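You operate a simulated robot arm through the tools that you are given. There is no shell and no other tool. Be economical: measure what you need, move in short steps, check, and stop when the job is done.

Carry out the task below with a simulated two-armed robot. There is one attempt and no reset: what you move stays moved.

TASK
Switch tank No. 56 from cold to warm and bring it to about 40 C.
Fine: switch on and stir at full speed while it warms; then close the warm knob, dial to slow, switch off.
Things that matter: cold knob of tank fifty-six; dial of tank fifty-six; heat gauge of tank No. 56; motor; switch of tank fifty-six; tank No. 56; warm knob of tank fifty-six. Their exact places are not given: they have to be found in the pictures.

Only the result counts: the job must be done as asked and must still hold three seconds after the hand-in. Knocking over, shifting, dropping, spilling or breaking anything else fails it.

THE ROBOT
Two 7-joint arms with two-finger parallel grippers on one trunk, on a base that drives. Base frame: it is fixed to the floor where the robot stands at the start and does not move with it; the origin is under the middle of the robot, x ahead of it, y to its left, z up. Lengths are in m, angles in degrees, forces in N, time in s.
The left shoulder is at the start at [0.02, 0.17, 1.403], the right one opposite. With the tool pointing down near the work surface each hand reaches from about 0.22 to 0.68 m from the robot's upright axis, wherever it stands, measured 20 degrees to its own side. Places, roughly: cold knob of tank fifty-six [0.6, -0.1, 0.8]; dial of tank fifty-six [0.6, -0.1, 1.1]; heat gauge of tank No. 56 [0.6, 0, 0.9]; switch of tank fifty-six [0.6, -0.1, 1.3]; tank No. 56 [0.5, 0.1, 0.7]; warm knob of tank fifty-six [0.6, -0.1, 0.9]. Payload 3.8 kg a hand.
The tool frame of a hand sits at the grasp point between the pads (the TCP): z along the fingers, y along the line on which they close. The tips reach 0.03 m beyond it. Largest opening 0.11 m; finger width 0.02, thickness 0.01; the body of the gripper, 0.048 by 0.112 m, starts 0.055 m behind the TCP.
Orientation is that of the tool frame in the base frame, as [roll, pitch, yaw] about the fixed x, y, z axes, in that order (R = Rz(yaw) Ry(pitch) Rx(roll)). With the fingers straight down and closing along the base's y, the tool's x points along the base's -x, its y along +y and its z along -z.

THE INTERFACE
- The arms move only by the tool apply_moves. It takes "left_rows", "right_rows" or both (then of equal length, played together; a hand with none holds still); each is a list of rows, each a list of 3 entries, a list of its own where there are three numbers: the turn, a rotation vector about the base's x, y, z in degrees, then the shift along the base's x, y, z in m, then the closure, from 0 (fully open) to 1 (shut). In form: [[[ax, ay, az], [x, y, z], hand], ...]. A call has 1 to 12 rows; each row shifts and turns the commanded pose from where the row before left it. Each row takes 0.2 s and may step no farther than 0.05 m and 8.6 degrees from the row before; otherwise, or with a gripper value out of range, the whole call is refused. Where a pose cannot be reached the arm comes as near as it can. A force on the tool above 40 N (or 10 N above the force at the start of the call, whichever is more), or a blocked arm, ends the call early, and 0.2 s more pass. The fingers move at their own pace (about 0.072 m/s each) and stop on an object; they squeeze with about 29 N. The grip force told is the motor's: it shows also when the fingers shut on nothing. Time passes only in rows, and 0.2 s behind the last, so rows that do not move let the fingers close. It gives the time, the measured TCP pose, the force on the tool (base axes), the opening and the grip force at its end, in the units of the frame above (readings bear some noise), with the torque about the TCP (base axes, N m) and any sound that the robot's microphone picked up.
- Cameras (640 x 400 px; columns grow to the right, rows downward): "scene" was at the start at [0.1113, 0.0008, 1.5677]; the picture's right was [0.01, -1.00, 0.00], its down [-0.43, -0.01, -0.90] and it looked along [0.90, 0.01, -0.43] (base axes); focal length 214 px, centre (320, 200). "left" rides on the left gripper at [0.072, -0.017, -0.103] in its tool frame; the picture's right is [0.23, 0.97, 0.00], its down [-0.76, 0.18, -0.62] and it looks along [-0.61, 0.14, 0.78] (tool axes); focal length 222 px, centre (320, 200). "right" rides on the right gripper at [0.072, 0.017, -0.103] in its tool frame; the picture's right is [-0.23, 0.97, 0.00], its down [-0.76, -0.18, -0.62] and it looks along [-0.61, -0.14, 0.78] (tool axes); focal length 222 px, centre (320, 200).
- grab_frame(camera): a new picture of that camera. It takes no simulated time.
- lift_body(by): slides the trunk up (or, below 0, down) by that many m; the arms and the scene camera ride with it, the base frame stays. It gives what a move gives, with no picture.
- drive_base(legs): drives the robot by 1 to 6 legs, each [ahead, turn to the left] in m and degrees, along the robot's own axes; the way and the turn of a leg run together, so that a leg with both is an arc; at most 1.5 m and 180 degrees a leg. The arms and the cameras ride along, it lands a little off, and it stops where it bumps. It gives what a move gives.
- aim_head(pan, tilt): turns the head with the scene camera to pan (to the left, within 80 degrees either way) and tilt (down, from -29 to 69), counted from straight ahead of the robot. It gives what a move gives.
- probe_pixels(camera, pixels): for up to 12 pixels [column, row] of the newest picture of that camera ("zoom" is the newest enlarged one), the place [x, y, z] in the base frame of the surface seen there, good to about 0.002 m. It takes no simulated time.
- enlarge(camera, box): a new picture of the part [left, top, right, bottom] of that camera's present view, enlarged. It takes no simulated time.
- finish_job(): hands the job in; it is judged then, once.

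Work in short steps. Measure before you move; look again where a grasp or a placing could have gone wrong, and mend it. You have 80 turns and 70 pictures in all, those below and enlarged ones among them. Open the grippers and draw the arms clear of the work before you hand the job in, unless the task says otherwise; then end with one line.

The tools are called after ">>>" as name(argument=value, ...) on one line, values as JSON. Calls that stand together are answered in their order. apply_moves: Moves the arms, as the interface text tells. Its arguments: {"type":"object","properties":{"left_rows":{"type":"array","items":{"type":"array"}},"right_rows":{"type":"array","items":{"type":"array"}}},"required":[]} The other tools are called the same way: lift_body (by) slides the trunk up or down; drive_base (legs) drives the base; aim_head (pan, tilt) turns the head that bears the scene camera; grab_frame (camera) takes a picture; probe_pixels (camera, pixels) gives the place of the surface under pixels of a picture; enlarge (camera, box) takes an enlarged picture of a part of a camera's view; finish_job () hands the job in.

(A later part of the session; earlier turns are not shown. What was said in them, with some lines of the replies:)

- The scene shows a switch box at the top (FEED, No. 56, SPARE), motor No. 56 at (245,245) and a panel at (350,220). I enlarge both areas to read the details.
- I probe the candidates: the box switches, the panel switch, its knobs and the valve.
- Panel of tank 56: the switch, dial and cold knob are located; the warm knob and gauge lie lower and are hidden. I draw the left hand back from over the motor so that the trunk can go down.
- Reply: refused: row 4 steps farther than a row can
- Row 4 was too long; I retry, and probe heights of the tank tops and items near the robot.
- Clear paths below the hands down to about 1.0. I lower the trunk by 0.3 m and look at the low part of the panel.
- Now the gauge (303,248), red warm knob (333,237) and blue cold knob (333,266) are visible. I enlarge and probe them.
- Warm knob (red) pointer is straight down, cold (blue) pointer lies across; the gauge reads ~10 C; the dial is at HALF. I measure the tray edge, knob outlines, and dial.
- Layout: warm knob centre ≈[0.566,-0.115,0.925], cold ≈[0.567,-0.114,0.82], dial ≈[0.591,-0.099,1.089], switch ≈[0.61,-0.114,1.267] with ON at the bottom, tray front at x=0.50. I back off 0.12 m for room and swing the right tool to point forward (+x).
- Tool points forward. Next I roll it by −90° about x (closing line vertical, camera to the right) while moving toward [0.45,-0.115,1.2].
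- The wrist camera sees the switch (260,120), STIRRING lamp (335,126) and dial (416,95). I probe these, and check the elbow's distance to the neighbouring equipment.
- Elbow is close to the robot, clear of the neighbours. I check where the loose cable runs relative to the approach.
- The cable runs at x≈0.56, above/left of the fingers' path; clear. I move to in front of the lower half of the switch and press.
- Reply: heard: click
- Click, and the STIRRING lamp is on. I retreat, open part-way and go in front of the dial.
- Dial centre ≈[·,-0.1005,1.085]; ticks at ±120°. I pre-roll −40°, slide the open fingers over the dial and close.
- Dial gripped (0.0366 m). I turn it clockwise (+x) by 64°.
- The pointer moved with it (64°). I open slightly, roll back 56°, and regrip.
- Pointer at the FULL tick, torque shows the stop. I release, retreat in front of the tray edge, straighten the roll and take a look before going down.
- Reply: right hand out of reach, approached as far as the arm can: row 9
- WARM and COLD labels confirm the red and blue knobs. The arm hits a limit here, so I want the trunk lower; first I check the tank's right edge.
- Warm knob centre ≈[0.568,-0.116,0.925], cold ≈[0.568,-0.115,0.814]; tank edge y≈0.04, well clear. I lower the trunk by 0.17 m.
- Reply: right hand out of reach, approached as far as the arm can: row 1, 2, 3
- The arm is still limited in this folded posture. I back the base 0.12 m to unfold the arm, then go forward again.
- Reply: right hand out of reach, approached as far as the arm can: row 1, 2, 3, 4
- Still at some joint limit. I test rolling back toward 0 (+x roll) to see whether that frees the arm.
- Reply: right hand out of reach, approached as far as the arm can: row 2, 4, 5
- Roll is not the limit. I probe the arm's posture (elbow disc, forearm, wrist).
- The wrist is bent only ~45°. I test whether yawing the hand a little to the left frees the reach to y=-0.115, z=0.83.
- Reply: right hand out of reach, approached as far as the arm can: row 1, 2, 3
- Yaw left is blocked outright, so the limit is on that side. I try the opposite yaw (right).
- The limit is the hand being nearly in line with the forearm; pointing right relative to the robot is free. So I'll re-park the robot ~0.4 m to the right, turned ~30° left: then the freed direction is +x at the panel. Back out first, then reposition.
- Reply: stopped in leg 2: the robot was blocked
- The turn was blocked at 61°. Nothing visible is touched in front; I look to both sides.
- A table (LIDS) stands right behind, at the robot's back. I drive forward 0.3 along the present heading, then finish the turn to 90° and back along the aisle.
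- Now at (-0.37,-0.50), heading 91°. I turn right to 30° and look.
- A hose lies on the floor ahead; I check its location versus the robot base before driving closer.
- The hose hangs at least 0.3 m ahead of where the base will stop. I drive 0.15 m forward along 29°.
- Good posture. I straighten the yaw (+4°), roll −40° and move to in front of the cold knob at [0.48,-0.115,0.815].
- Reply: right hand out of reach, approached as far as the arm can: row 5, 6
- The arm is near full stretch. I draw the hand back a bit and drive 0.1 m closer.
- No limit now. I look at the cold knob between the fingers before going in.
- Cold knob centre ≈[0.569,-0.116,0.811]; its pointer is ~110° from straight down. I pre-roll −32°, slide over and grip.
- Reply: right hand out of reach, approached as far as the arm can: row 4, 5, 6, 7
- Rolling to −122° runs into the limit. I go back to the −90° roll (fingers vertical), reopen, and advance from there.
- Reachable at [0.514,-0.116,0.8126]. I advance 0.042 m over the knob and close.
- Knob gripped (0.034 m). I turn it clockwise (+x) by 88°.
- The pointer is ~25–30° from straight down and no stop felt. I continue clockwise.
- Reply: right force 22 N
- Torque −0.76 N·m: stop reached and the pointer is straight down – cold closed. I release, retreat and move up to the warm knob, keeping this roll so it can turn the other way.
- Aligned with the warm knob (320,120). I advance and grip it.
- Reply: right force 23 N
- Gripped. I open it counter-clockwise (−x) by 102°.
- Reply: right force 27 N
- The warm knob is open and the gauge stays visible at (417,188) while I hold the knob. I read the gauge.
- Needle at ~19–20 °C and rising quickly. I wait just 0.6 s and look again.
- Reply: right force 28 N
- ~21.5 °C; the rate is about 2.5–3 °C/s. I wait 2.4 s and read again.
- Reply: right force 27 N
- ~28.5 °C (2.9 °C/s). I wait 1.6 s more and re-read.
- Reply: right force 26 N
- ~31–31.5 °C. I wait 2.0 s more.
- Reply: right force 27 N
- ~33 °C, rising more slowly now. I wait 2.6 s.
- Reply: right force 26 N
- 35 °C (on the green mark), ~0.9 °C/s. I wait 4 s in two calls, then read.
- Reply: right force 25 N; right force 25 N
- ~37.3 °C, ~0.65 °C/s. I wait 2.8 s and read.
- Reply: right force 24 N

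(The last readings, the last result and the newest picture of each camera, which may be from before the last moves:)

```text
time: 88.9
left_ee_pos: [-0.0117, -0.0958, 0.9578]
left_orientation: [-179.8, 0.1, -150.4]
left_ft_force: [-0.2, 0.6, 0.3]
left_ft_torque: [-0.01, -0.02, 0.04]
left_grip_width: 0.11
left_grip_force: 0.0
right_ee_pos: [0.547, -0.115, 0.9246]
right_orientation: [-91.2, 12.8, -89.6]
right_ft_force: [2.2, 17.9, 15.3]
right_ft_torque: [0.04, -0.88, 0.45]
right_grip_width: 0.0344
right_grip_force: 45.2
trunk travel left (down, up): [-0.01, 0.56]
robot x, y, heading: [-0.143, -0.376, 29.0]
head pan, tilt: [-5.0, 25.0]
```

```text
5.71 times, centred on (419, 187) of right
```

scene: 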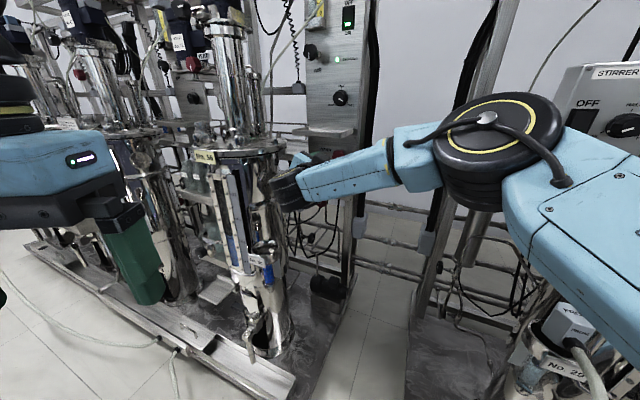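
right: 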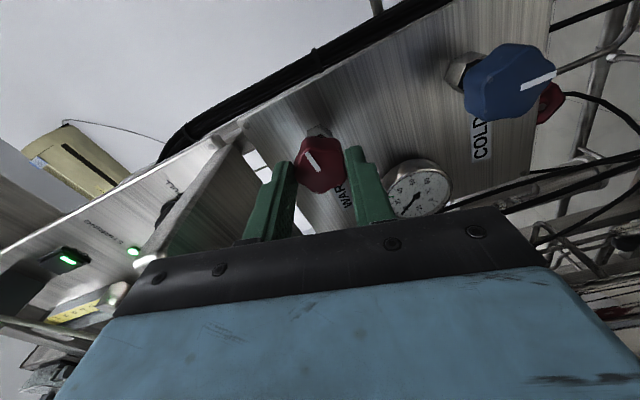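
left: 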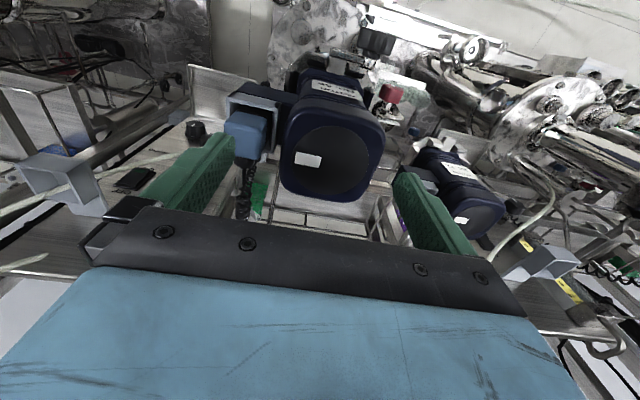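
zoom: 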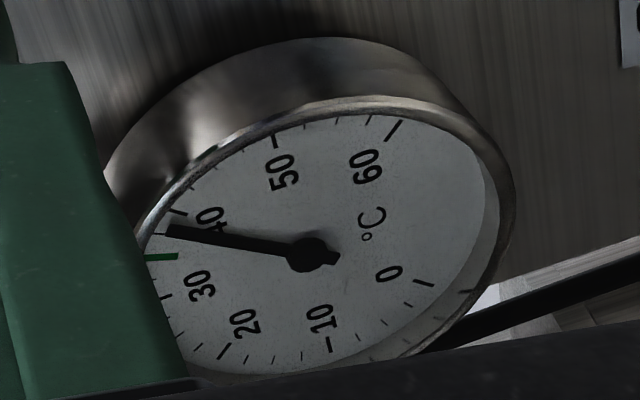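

~38 °C, flattening (0.35 °C/s). I wait 5 s more.

>>> apply_moves(right_rows=[[[0, 0, 0], [0, 0, 0], 1], [[0, 0, 0], [0, 0, 0], 1], [[0, 0, 0], [0, 0, 0], 1], [[0, 0, 0], [0, 0, 0], 1], [[0, 0, 0], [0, 0, 0], 1], [[0, 0, 0], [0, 0, 0], 1], [[0, 0, 0], [0, 0, 0], 1], [[0, 0, 0], [0, 0, 0], 1], [[0, 0, 0], [0, 0, 0], 1], [[0, 0, 0], [0, 0, 0], 1], [[0, 0, 0], [0, 0, 0], 1], [[0, 0, 0], [0, 0, 0], 1]])

>>> apply_moves(right_rows=[[[0, 0, 0], [0, 0, 0], 1], [[0, 0, 0], [0, 0, 0], 1], [[0, 0, 0], [0, 0, 0], 1], [[0, 0, 0], [0, 0, 0], 1], [[0, 0, 0], [0, 0, 0], 1], [[0, 0, 0], [0, 0, 0], 1], [[0, 0, 0], [0, 0, 0], 1], [[0, 0, 0], [0, 0, 0], 1], [[0, 0, 0], [0, 0, 0], 1], [[0, 0, 0], [0, 0, 0], 1], [[0, 0, 0], [0, 0, 0], 1]])

>>> enlarge(camera="right", box=[377, 152, 461, 222])

```text
time: 91.5
left_ee_pos: [-0.013, -0.0969, 0.9591]
left_orientation: [-179.8, 0.1, -150.4]
left_ft_force: [0.1, -0.2, -0.3]
left_ft_torque: [0.01, 0.02, 0.0]
left_grip_width: 0.11
left_grip_force: 0.1
right_ee_pos: [0.5465, -0.116, 0.9255]
right_orientation: [-91.2, 12.8, -89.8]
right_ft_force: [1.5, 17.0, 15.4]
right_ft_torque: [0.05, -0.82, 0.43]
right_grip_width: 0.0342
right_grip_force: 44.0
trunk travel left (down, up): [-0.01, 0.56]
robot x, y, heading: [-0.144, -0.3759, 29.1]
head pan, tilt: [-5.0, 25.0]
```

```text
time: 93.9
left_ee_pos: [-0.0119, -0.0966, 0.9588]
left_orientation: [-179.8, 0.0, -150.5]
left_ft_force: [-0.1, 0.9, -0.5]
left_ft_torque: [-0.03, -0.03, -0.01]
left_grip_width: 0.1098
left_grip_force: 0.1
right_ee_pos: [0.5479, -0.1169, 0.9252]
right_orientation: [-91.3, 12.8, -89.6]
right_ft_force: [1.7, 16.5, 15.6]
right_ft_torque: [0.05, -0.85, 0.42]
right_grip_width: 0.0344
right_grip_force: 45.1
trunk travel left (down, up): [-0.01, 0.56]
robot x, y, heading: [-0.1478, -0.3774, 28.9]
head pan, tilt: [-5.0, 25.0]
```

```text
5.71 times, centred on (419, 187) of right
```

zoom: 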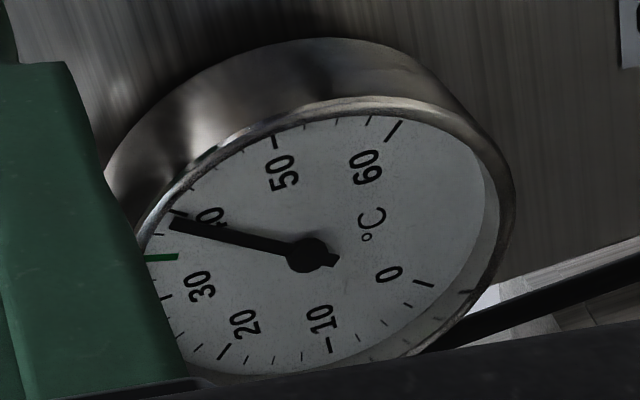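

~39 °C, 0.2 °C/s. One more 2.6 s wait, then I close the knob by turning clockwise 102°.

>>> apply_moves(right_rows=[[[0, 0, 0], [0, 0, 0], 1], [[0, 0, 0], [0, 0, 0], 1], [[0, 0, 0], [0, 0, 0], 1], [[0, 0, 0], [0, 0, 0], 1], [[0, 0, 0], [0, 0, 0], 1], [[0, 0, 0], [0, 0, 0], 1], [[0, 0, 0], [0, 0, 0], 1], [[0, 0, 0], [0, 0, 0], 1], [[0, 0, 0], [0, 0, 0], 1], [[0, 0, 0], [0, 0, 0], 1], [[0, 0, 0], [0, 0, 0], 1], [[0, 0, 0], [0, 0, 0], 1]])

>>> apply_moves(right_rows=[[[8.5, 0, 0], [0, 0, 0], 1], [[8.5, 0, 0], [0, 0, 0], 1], [[8.5, 0, 0], [0, 0, 0], 1], [[8.5, 0, 0], [0, 0, 0], 1], [[8.5, 0, 0], [0, 0, 0], 1], [[8.5, 0, 0], [0, 0, 0], 1], [[8.5, 0, 0], [0, 0, 0], 1], [[8.5, 0, 0], [0, 0, 0], 1], [[8.5, 0, 0], [0, 0, 0], 1], [[8.5, 0, 0], [0, 0, 0], 1], [[8.5, 0, 0], [0, 0, 0], 1], [[8.5, 0, 0], [0, 0, 0], 1]])

>>> apply_moves(right_rows=[[[4, 0, 0], [0, 0, 0], 1], [[3, 0, 0], [0, 0, 0], 1]])

>>> enlarge(camera="right", box=[160, 40, 480, 240])

```text
time: 96.5
left_ee_pos: [-0.0132, -0.0974, 0.9582]
left_orientation: [-179.8, 0.1, -150.4]
left_ft_force: [0.9, 0.1, 0.6]
left_ft_torque: [-0.02, 0.0, 0.01]
left_grip_width: 0.11
left_grip_force: 0.1
right_ee_pos: [0.5479, -0.1158, 0.9247]
right_orientation: [-91.3, 12.9, -89.8]
right_ft_force: [1.8, 16.8, 16.2]
right_ft_torque: [0.04, -0.87, 0.36]
right_grip_width: 0.0342
right_grip_force: 44.6
trunk travel left (down, up): [-0.01, 0.56]
robot x, y, heading: [-0.142, -0.3743, 29.0]
head pan, tilt: [-5.0, 25.0]
```

```text
time: 99.1
left_ee_pos: [-0.0108, -0.0956, 0.9574]
left_orientation: [-179.9, 0.0, -150.3]
left_ft_force: [0.7, -0.1, 0.1]
left_ft_torque: [0.0, 0.03, -0.02]
left_grip_width: 0.11
left_grip_force: 0.0
right_ee_pos: [0.547, -0.1125, 0.9198]
right_orientation: [88.8, 65.3, 90.7]
right_ft_force: [3.0, 27.6, 3.0]
right_ft_torque: [-0.97, -0.13, 0.21]
right_grip_width: 0.0354
right_grip_force: 44.7
trunk travel left (down, up): [-0.01, 0.56]
robot x, y, heading: [-0.1449, -0.3815, 29.0]
head pan, tilt: [-5.0, 25.0]
```

```text
time: 99.7
left_ee_pos: [-0.011, -0.096, 0.9584]
left_orientation: [-179.8, -0.1, -150.3]
left_ft_force: [0.4, 0.2, 0.1]
left_ft_torque: [-0.02, -0.01, -0.02]
left_grip_width: 0.1102
left_grip_force: 0.1
right_ee_pos: [0.5484, -0.1128, 0.9227]
right_orientation: [88.5, 58.2, 90.5]
right_ft_force: [0.7, 25.4, 4.3]
right_ft_torque: [-0.71, 0.22, 0.5]
right_grip_width: 0.0358
right_grip_force: 44.5
trunk travel left (down, up): [-0.01, 0.56]
robot x, y, heading: [-0.1454, -0.3746, 29.0]
head pan, tilt: [-5.0, 25.0]
```

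```text
2.00 times, centred on (320, 140) of right
```

zoom: 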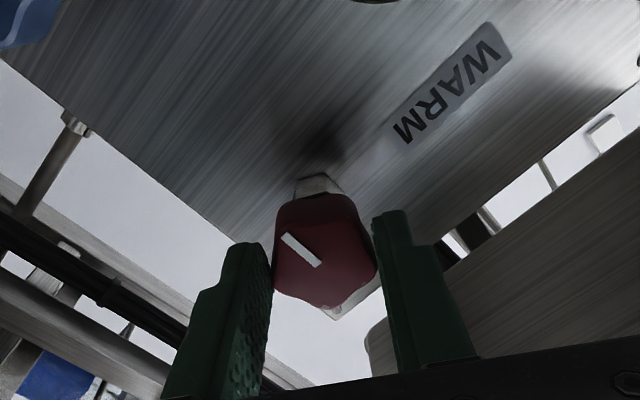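

Warm knob is back at its stop (pointer straight down). I release, retreat clear of the tray edge and check the gauge.

>>> apply_moves(right_rows=[[[0, 0, 0], [0, 0, 0], 0.4], [[0, 0, 0], [0, 0, 0], 0.4], [[0, 0, 0], [-0.045, 0, 0], 0.4], [[0, 0, 0], [-0.045, 0, 0], 0.4], [[0, 0, 0], [-0.03, 0, 0], 0.4]])

>>> grab_frame(camera="right")

```text
time: 100.9
left_ee_pos: [-0.0113, -0.0971, 0.9604]
left_orientation: [-179.9, 0.1, -150.5]
left_ft_force: [0.0, 0.6, 0.1]
left_ft_torque: [-0.02, 0.01, 0.03]
left_grip_width: 0.1099
left_grip_force: 0.0
right_ee_pos: [0.4274, -0.1182, 0.9235]
right_orientation: [88.3, 58.1, 89.7]
right_ft_force: [0.1, -0.4, 0.0]
right_ft_torque: [0.0, 0.0, -0.02]
right_grip_width: 0.0661
right_grip_force: 0.0
trunk travel left (down, up): [-0.01, 0.56]
robot x, y, heading: [-0.1402, -0.3748, 28.9]
head pan, tilt: [-5.0, 25.0]
```

```text
11 pictures are left
```

right: 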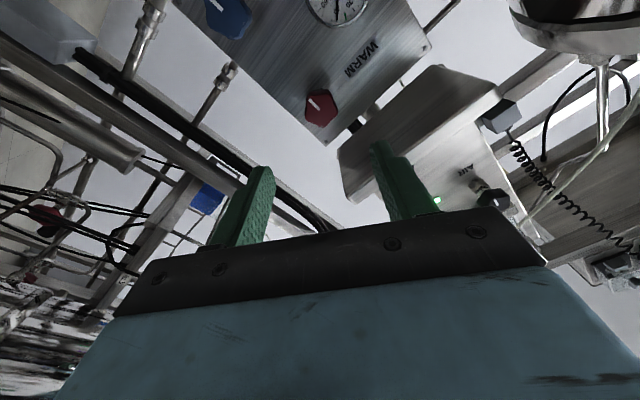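

Both knobs look closed. I lift the trunk by 0.161 m to dial height and line up at x=0.50.

>>> lift_body(by=0.161)

>>> apply_moves(right_rows=[[[0, 0, 0], [0.03, 0.009, 0], 0.45], [[0, 0, 0], [0.04, 0.008, 0.001], 0.45]])

>>> enlarge(camera="right", box=[160, 40, 480, 240])

>>> probe_pixels(camera="zoom", pixels=[[320, 200], [300, 200], [340, 200], [320, 180], [320, 220], [280, 200]])

```text
time: 102.8
left_ee_pos: [-0.0108, -0.0987, 1.1198]
left_orientation: [-180.0, 0.0, -150.4]
left_ft_force: [0.3, -0.2, -0.3]
left_ft_torque: [0.02, 0.0, 0.0]
left_grip_width: 0.1101
left_grip_force: 0.2
right_ee_pos: [0.4293, -0.1178, 1.0835]
right_orientation: [88.4, 58.1, 89.8]
right_ft_force: [-0.3, 0.2, -0.4]
right_ft_torque: [0.02, -0.02, -0.02]
right_grip_width: 0.066
right_grip_force: 0.0
trunk travel left (down, up): [-0.171, 0.399]
robot x, y, heading: [-0.144, -0.3753, 29.2]
head pan, tilt: [-5.0, 25.0]
```

```text
time: 103.4
left_ee_pos: [-0.011, -0.0974, 1.1186]
left_orientation: [180.0, 0.0, -150.5]
left_ft_force: [-0.3, -0.8, 0.1]
left_ft_torque: [0.0, -0.02, -0.02]
left_grip_width: 0.11
left_grip_force: 0.1
right_ee_pos: [0.4995, -0.0993, 1.0852]
right_orientation: [88.4, 58.1, 89.9]
right_ft_force: [-0.3, 0.1, -1.2]
right_ft_torque: [-0.04, -0.02, 0.0]
right_grip_width: 0.0604
right_grip_force: 0.1
trunk travel left (down, up): [-0.171, 0.399]
robot x, y, heading: [-0.1439, -0.3743, 29.0]
head pan, tilt: [-5.0, 25.0]
```

```text
2.00 times, centred on (320, 140) of right
```

zoom: 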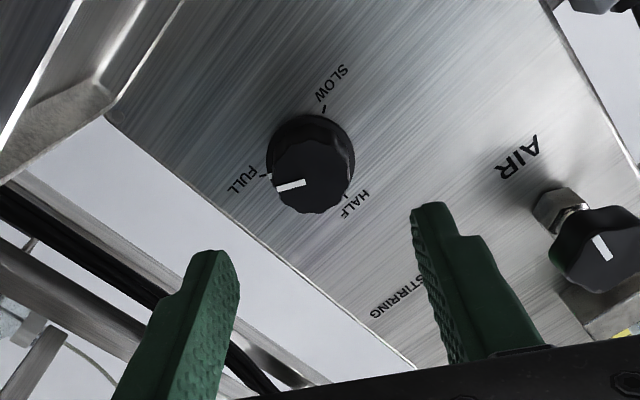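

```text
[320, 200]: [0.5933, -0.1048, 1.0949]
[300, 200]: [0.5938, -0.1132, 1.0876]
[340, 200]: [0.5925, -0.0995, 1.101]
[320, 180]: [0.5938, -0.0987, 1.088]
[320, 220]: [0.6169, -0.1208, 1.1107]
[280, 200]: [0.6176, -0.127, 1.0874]
```

Aligned with the dial (pointer at FULL). I advance, grip, and turn counter-clockwise.

>>> apply_moves(right_rows=[[[0, 0, 0], [0.04, -0.001, 0], 0.45], [[0, 0, 0], [0.03, 0, 0], 0.45], [[0, 0, 0], [0.008, 0, 0], 0.45], [[0, 0, 0], [0, 0, 0], 1], [[0, 0, 0], [0, 0, 0], 1], [[0, 0, 0], [0, 0, 0], 1]])

>>> apply_moves(right_rows=[[[-8.5, 0, 0], [0, 0, 0], 1], [[-8.5, 0, 0], [0, 0, 0], 1], [[-8.5, 0, 0], [0, 0, 0], 1], [[-8.5, 0, 0], [0, 0, 0], 1], [[-8.5, 0, 0], [0, 0, 0], 1], [[-8.5, 0, 0], [0, 0, 0], 1], [[-8.5, 0, 0], [0, 0, 0], 1], [[-8.5, 0, 0], [0, 0, 0], 1], [[-8.5, 0, 0], [0, 0, 0], 1], [[-8.5, 0, 0], [0, 0, 0], 1], [[-8.5, 0, 0], [0, 0, 0], 1], [[-8.5, 0, 0], [0, 0, 0], 1]])

>>> enlarge(camera="right", box=[160, 40, 480, 240])

```text
time: 104.8
left_ee_pos: [-0.0095, -0.098, 1.1192]
left_orientation: [-180.0, 0.1, -150.4]
left_ft_force: [0.7, 0.3, -0.8]
left_ft_torque: [0.01, -0.01, 0.01]
left_grip_width: 0.1102
left_grip_force: 0.2
right_ee_pos: [0.5785, -0.103, 1.0854]
right_orientation: [88.6, 58.0, 90.0]
right_ft_force: [-1.0, -5.4, -4.9]
right_ft_torque: [0.0, 0.09, -0.1]
right_grip_width: 0.0366
right_grip_force: 44.8
trunk travel left (down, up): [-0.171, 0.399]
robot x, y, heading: [-0.1432, -0.3767, 29.2]
head pan, tilt: [-5.0, 25.0]
```

```text
time: 107.4
left_ee_pos: [-0.0112, -0.0969, 1.1206]
left_orientation: [-180.0, 0.0, -150.4]
left_ft_force: [0.1, 0.7, 0.2]
left_ft_torque: [0.02, -0.01, 0.01]
left_grip_width: 0.11
left_grip_force: 0.0
right_ee_pos: [0.5768, -0.1002, 1.0863]
right_orientation: [-91.3, 19.7, -90.0]
right_ft_force: [7.8, 2.4, 6.0]
right_ft_torque: [0.05, -0.06, -0.24]
right_grip_width: 0.0367
right_grip_force: 44.9
trunk travel left (down, up): [-0.171, 0.399]
robot x, y, heading: [-0.1432, -0.3737, 29.0]
head pan, tilt: [-5.0, 25.0]
```

```text
2.00 times, centred on (320, 140) of right
```

zoom: 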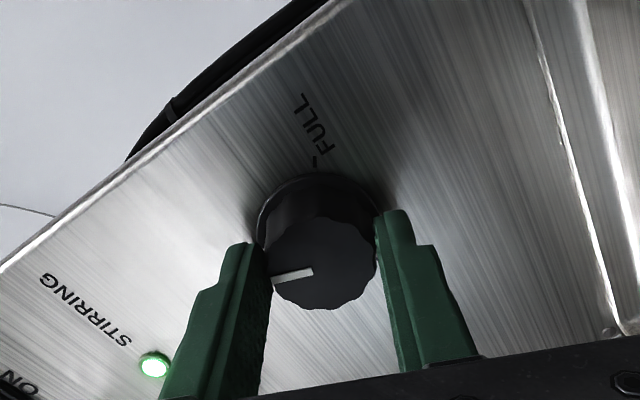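

102° done. I go on 17° more, open, roll back in preparation for the second half.

>>> apply_moves(right_rows=[[[-8.5, 0, 0], [0, 0, 0], 1], [[-8.5, 0, 0], [0, 0, 0], 1], [[0, 0, 0], [0, 0, 0], 0.45], [[0, 0, 0], [0, 0, 0], 0.45], [[8.5, 0, 0], [0, 0, 0], 0.45], [[8.5, 0, 0], [0, 0, 0], 0.45], [[8.5, 0, 0], [0, 0, 0], 0.45], [[8.5, 0, 0], [0, 0, 0], 0.45], [[8.5, 0, 0], [0, 0, 0], 0.45], [[8.5, 0, 0], [0, 0, 0], 0.45]])

>>> apply_moves(right_rows=[[[8.5, 0, 0], [0, 0, 0], 0.45], [[8.5, 0, 0], [0, 0, 0], 0.45], [[8.5, 0, 0], [0, 0, 0], 0.45], [[8.5, 0, 0], [0, 0, 0], 0.45], [[8.5, 0, 0], [0, 0, 0], 0.45], [[8.5, 0, 0], [0, 0, 0], 0.45], [[8.5, 0, 0], [0, 0, 0], 0.45], [[8.5, 0, 0], [0, 0, 0], 0.45], [[0, 0, 0], [0, 0, 0], 1], [[0, 0, 0], [0, 0, 0], 1], [[0, 0, 0], [0, 0, 0], 1]])

>>> apply_moves(right_rows=[[[-8.5, 0, 0], [0, 0, 0], 1], [[-8.5, 0, 0], [0, 0, 0], 1], [[-8.5, 0, 0], [0, 0, 0], 1], [[-8.5, 0, 0], [0, 0, 0], 1], [[-8.5, 0, 0], [0, 0, 0], 1], [[-8.5, 0, 0], [0, 0, 0], 1], [[-8.5, 0, 0], [0, 0, 0], 1], [[-8.5, 0, 0], [0, 0, 0], 1], [[-8.5, 0, 0], [0, 0, 0], 1], [[-8.5, 0, 0], [0, 0, 0], 1], [[-8.5, 0, 0], [0, 0, 0], 1], [[-8.5, 0, 0], [0, 0, 0], 1]])

>>> enlarge(camera="right", box=[160, 40, 480, 240])

```text
time: 109.6
left_ee_pos: [-0.0116, -0.0977, 1.1202]
left_orientation: [-180.0, 0.2, -150.3]
left_ft_force: [0.1, -0.3, 0.8]
left_ft_torque: [-0.01, 0.04, 0.01]
left_grip_width: 0.1098
left_grip_force: 0.1
right_ee_pos: [0.5777, -0.1019, 1.0857]
right_orientation: [-91.5, 54.1, -89.9]
right_ft_force: [0.5, 0.1, -0.5]
right_ft_torque: [0.01, -0.02, 0.0]
right_grip_width: 0.0603
right_grip_force: 0.1
trunk travel left (down, up): [-0.171, 0.399]
robot x, y, heading: [-0.1442, -0.3764, 29.1]
head pan, tilt: [-5.0, 25.0]
```

```text
time: 112.0
left_ee_pos: [-0.0109, -0.0978, 1.1197]
left_orientation: [179.9, 0.1, -150.4]
left_ft_force: [-0.2, -0.3, -0.2]
left_ft_torque: [-0.02, 0.0, 0.0]
left_grip_width: 0.1097
left_grip_force: 0.0
right_ee_pos: [0.5765, -0.103, 1.0843]
right_orientation: [88.5, 58.0, 90.0]
right_ft_force: [-2.9, -3.0, -4.5]
right_ft_torque: [0.03, -0.15, -0.21]
right_grip_width: 0.0359
right_grip_force: 45.3
trunk travel left (down, up): [-0.171, 0.399]
robot x, y, heading: [-0.143, -0.3737, 29.2]
head pan, tilt: [-5.0, 25.0]
```

```text
time: 114.6
left_ee_pos: [-0.0112, -0.0977, 1.1213]
left_orientation: [-179.9, 0.1, -150.4]
left_ft_force: [-0.1, -1.1, 0.0]
left_ft_torque: [0.0, 0.03, -0.02]
left_grip_width: 0.1099
left_grip_force: 0.0
right_ee_pos: [0.5768, -0.1018, 1.0862]
right_orientation: [-91.6, 19.9, -89.8]
right_ft_force: [-4.6, -3.8, -3.2]
right_ft_torque: [-0.02, 0.37, -0.82]
right_grip_width: 0.036
right_grip_force: 45.3
trunk travel left (down, up): [-0.171, 0.399]
robot x, y, heading: [-0.1413, -0.3759, 29.0]
head pan, tilt: [-5.0, 25.0]
```

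```text
2.00 times, centred on (320, 140) of right
```

zoom: 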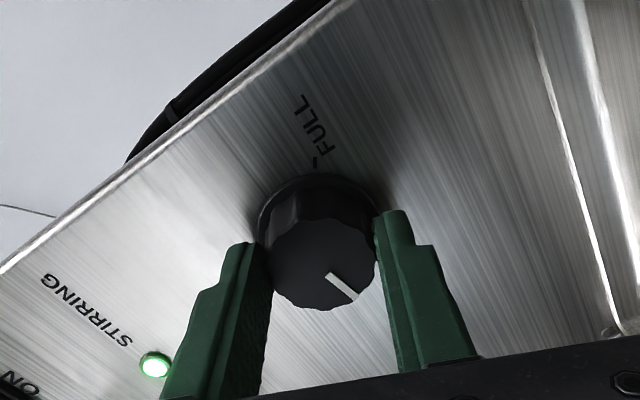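

About 20° short of SLOW. I turn 21° more, checking for the stop torque.

>>> apply_moves(right_rows=[[[-8, 0, 0], [0, 0, 0], 1], [[-7, 0, 0], [0, 0, 0], 1], [[-6, 0, 0], [0, 0, 0], 1]])

>>> apply_moves(right_rows=[[[0, 0, 0], [0, 0, 0], 0.45], [[0, 0, 0], [0, 0, 0], 0.45], [[0, 0, 0], [-0.04, 0, 0], 0.45], [[0, 0, 0], [-0.045, 0, 0], 0.45]])

>>> enlarge(camera="right", box=[160, 0, 560, 240])

```text
time: 115.4
left_ee_pos: [-0.0112, -0.0978, 1.1209]
left_orientation: [179.9, 0.1, -150.3]
left_ft_force: [0.0, 0.5, 0.1]
left_ft_torque: [0.02, 0.03, -0.01]
left_grip_width: 0.1101
left_grip_force: 0.1
right_ee_pos: [0.5776, -0.101, 1.0853]
right_orientation: [-91.5, -1.0, -89.8]
right_ft_force: [0.8, 0.7, -0.1]
right_ft_torque: [0.9, 0.01, 0.28]
right_grip_width: 0.0363
right_grip_force: 45.4
trunk travel left (down, up): [-0.171, 0.399]
robot x, y, heading: [-0.1457, -0.375, 29.1]
head pan, tilt: [-5.0, 25.0]
```

```text
time: 116.4
left_ee_pos: [-0.0121, -0.0974, 1.121]
left_orientation: [-180.0, 0.1, -150.4]
left_ft_force: [-0.2, -0.4, 0.4]
left_ft_torque: [-0.01, 0.01, 0.03]
left_grip_width: 0.11
left_grip_force: 0.1
right_ee_pos: [0.492, -0.1029, 1.0868]
right_orientation: [-91.4, -0.9, -90.1]
right_ft_force: [0.1, 0.3, 0.7]
right_ft_torque: [0.0, -0.01, 0.0]
right_grip_width: 0.0604
right_grip_force: 0.1
trunk travel left (down, up): [-0.171, 0.399]
robot x, y, heading: [-0.1436, -0.374, 29.2]
head pan, tilt: [-5.0, 25.0]
```

```text
1.60 times, centred on (360, 120) of right
```

zoom: 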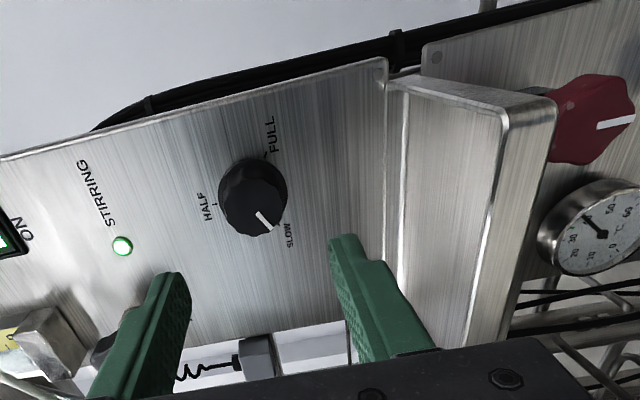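

Dial at SLOW (stop torque 0.9), gauge ≈40, warm closed. Now the switch: retreat, close fingers, lift the trunk 0.16 m and roll the hand flat to stay under the cable hook.

>>> apply_moves(right_rows=[[[0, 0, 0], [-0.04, -0.005, 0], 1], [[8.5, 0, 0], [0, -0.005, 0], 1], [[8.5, 0, 0], [0, 0, 0], 1], [[8.5, 0, 0], [0, 0, 0], 1], [[8.5, 0, 0], [0, 0, 0], 1], [[8.5, 0, 0], [0, 0, 0], 1], [[8.5, 0, 0], [0, 0, 0], 1], [[8.5, 0, 0], [0, 0, 0], 1], [[8.5, 0, 0], [0, 0, 0], 1], [[8.5, 0, 0], [0, 0, 0], 1], [[6, 0, 0], [0, 0, 0], 1]])

>>> lift_body(by=0.17)

>>> grab_frame(camera="scene")

```text
time: 118.8
left_ee_pos: [-0.0102, -0.0966, 1.1206]
left_orientation: [179.9, 0.1, -150.4]
left_ft_force: [0.2, 0.3, -0.1]
left_ft_torque: [0.0, 0.02, 0.0]
left_grip_width: 0.1098
left_grip_force: 0.1
right_ee_pos: [0.451, -0.1118, 1.085]
right_orientation: [-91.2, 81.7, -89.5]
right_ft_force: [-0.2, -0.2, 0.3]
right_ft_torque: [0.03, -0.01, -0.01]
right_grip_width: 0.0
right_grip_force: 29.2
trunk travel left (down, up): [-0.171, 0.399]
robot x, y, heading: [-0.1451, -0.3745, 28.9]
head pan, tilt: [-5.0, 25.0]
```

```text
time: 120.7
left_ee_pos: [-0.0109, -0.0982, 1.2903]
left_orientation: [179.9, 0.0, -150.4]
left_ft_force: [-0.2, -0.2, 0.5]
left_ft_torque: [0.02, 0.0, 0.0]
left_grip_width: 0.1098
left_grip_force: 0.1
right_ee_pos: [0.4512, -0.1124, 1.2552]
right_orientation: [-91.2, 81.3, -89.6]
right_ft_force: [-0.6, -0.3, -0.6]
right_ft_torque: [0.0, 0.0, -0.02]
right_grip_width: 0.0002
right_grip_force: 29.1
trunk travel left (down, up): [-0.341, 0.229]
robot x, y, heading: [-0.1428, -0.3752, 29.0]
head pan, tilt: [-5.0, 25.0]
```

```text
6 pictures are left
```

scene: 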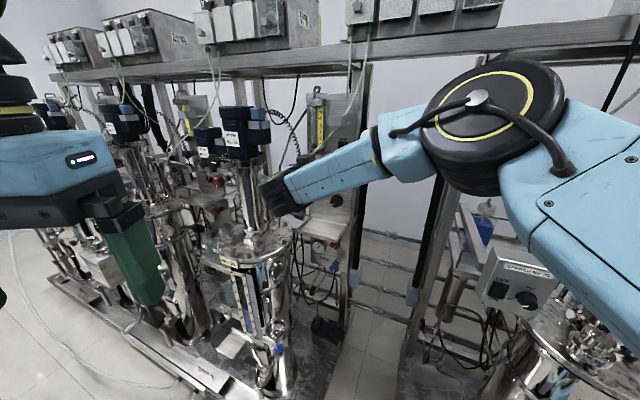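

Clear all round. I move up to z=1.281 and press the upper (OFF) half of the switch.

>>> apply_moves(right_rows=[[[0, 0, 0], [0.03, -0.002, 0.013], 1], [[0, 0, 0], [0.03, 0, 0.013], 1], [[0, 0, 0], [0.03, 0, 0], 1], [[0, 0, 0], [0.02, 0, 0], 1], [[0, 0, 0], [0.012, 0, 0], 1], [[0, 0, 0], [0.008, 0, 0], 1], [[0, 0, 0], [0.005, 0, 0], 1]])

>>> grab_frame(camera="right")

```text
time: 122.3
left_ee_pos: [-0.0168, -0.0987, 1.2909]
left_orientation: [-179.7, 0.3, -150.3]
left_ft_force: [-0.2, 0.0, -0.5]
left_ft_torque: [0.01, -0.01, 0.0]
left_grip_width: 0.1102
left_grip_force: 0.1
right_ee_pos: [0.5797, -0.1117, 1.2829]
right_orientation: [-90.7, 81.4, -89.0]
right_ft_force: [-28.7, -7.3, -3.7]
right_ft_torque: [-0.05, 0.43, -0.34]
right_grip_width: 0.0
right_grip_force: 28.4
trunk travel left (down, up): [-0.341, 0.229]
robot x, y, heading: [-0.1404, -0.3748, 29.2]
head pan, tilt: [-5.0, 25.0]
heard: click
```

```text
5 pictures are left
```

right: 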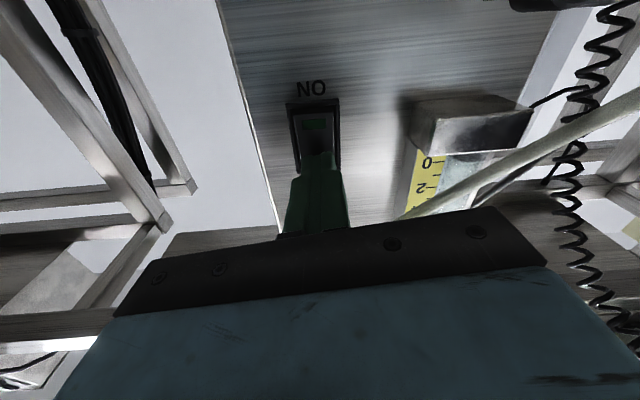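

Click heard and the switch light is out. I retreat straight back, open the gripper, and view the gauge and controls.

>>> apply_moves(right_rows=[[[0, 0, 0], [-0.04, 0, 0], 1], [[0, 0, 0], [-0.045, 0, -0.01], 1], [[0, 0, 0], [-0.045, -0.01, -0.01], 1], [[0, 0, 0], [-0.04, -0.02, 0], 1], [[0, 0, 0], [-0.03, -0.03, 0], 0.5], [[0, 0, 0], [-0.03, -0.03, 0], 0], [[0, 0, 0], [0, -0.03, 0], 0], [[0, 0, 0], [0, 0, 0], 0]])

>>> grab_frame(camera="scene")

```text
time: 124.1
left_ee_pos: [-0.0118, -0.0971, 1.2894]
left_orientation: [-179.8, 0.2, -150.5]
left_ft_force: [-0.1, -0.2, -0.1]
left_ft_torque: [-0.01, 0.06, -0.01]
left_grip_width: 0.1102
left_grip_force: 0.1
right_ee_pos: [0.3562, -0.2332, 1.2605]
right_orientation: [-90.9, 81.4, -89.4]
right_ft_force: [-0.3, 0.5, -0.2]
right_ft_torque: [0.0, 0.01, -0.02]
right_grip_width: 0.1102
right_grip_force: 0.1
trunk travel left (down, up): [-0.341, 0.229]
robot x, y, heading: [-0.1432, -0.3754, 29.0]
head pan, tilt: [-5.0, 25.0]
```

```text
4 pictures are left
```

scene: 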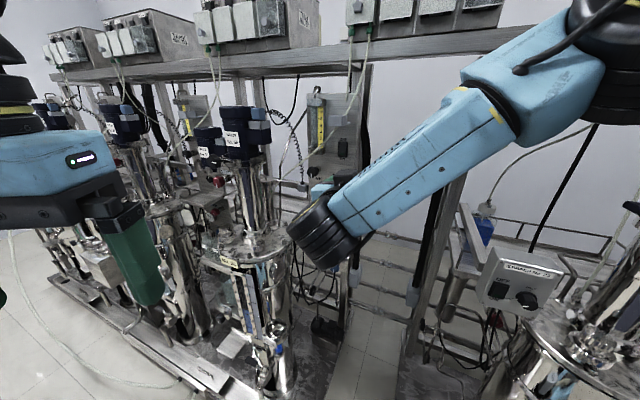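

The wrist covers the gauge; I raise the hand 0.15 m and read.

>>> apply_moves(right_rows=[[[0, 0, 0], [-0.015, -0.01, 0.045], 0], [[0, 0, 0], [-0.015, -0.01, 0.045], 0], [[0, 0, 0], [-0.01, -0.01, 0.045], 0], [[0, 0, 0], [0, 0, 0.03], 0]])

>>> enlarge(camera="scene", box=[280, 90, 380, 290])

```text
time: 125.1
left_ee_pos: [-0.0129, -0.0968, 1.2902]
left_orientation: [-179.9, 0.2, -150.4]
left_ft_force: [0.4, -0.1, 0.5]
left_ft_torque: [0.01, 0.02, 0.0]
left_grip_width: 0.1102
left_grip_force: 0.1
right_ee_pos: [0.3174, -0.2638, 1.4279]
right_orientation: [-91.4, 81.4, -89.8]
right_ft_force: [-0.4, 0.6, 0.1]
right_ft_torque: [-0.01, -0.02, -0.01]
right_grip_width: 0.1098
right_grip_force: 0.1
trunk travel left (down, up): [-0.341, 0.229]
robot x, y, heading: [-0.1442, -0.3734, 29.1]
head pan, tilt: [-5.0, 25.0]
```

```text
2.00 times, centred on (330, 190) of scene
```

zoom: 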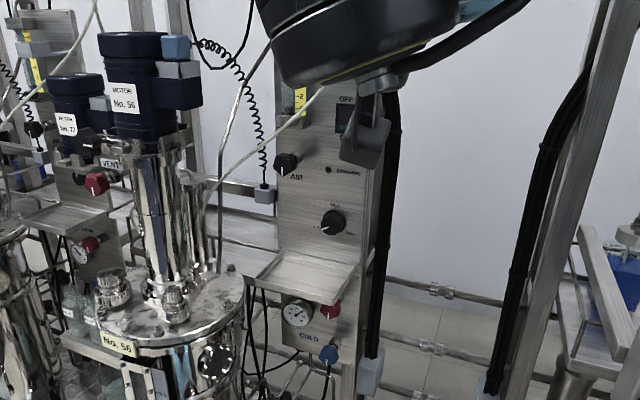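

STIRRING lamp is off, dial at SLOW. I zoom on the gauge at scene (319,246).

>>> enlarge(camera="scene", box=[306, 232, 346, 276])

```text
9.09 times, centred on (326, 254) of scene
```

zoom: 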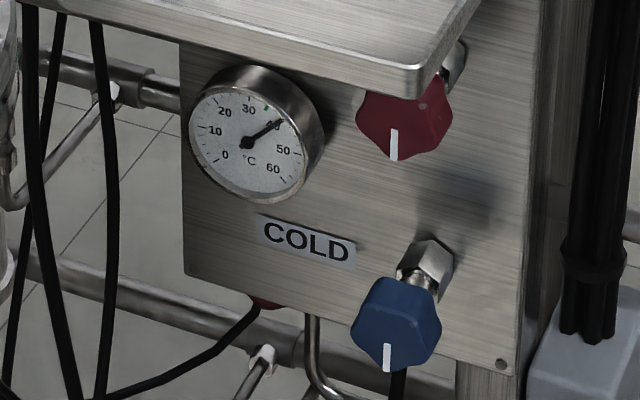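

The gauge reads 40 °C, both knobs point straight down (closed), the dial is at SLOW, the switch is off, and the hands are open and clear. I hand in.

>>> finish_job()

```text
The job is handed in.
```

Tank No. 56 is switched from cold to warm and reads about 40 °C, with both knobs closed, the dial at slow, the switch off and both hands open and clear.
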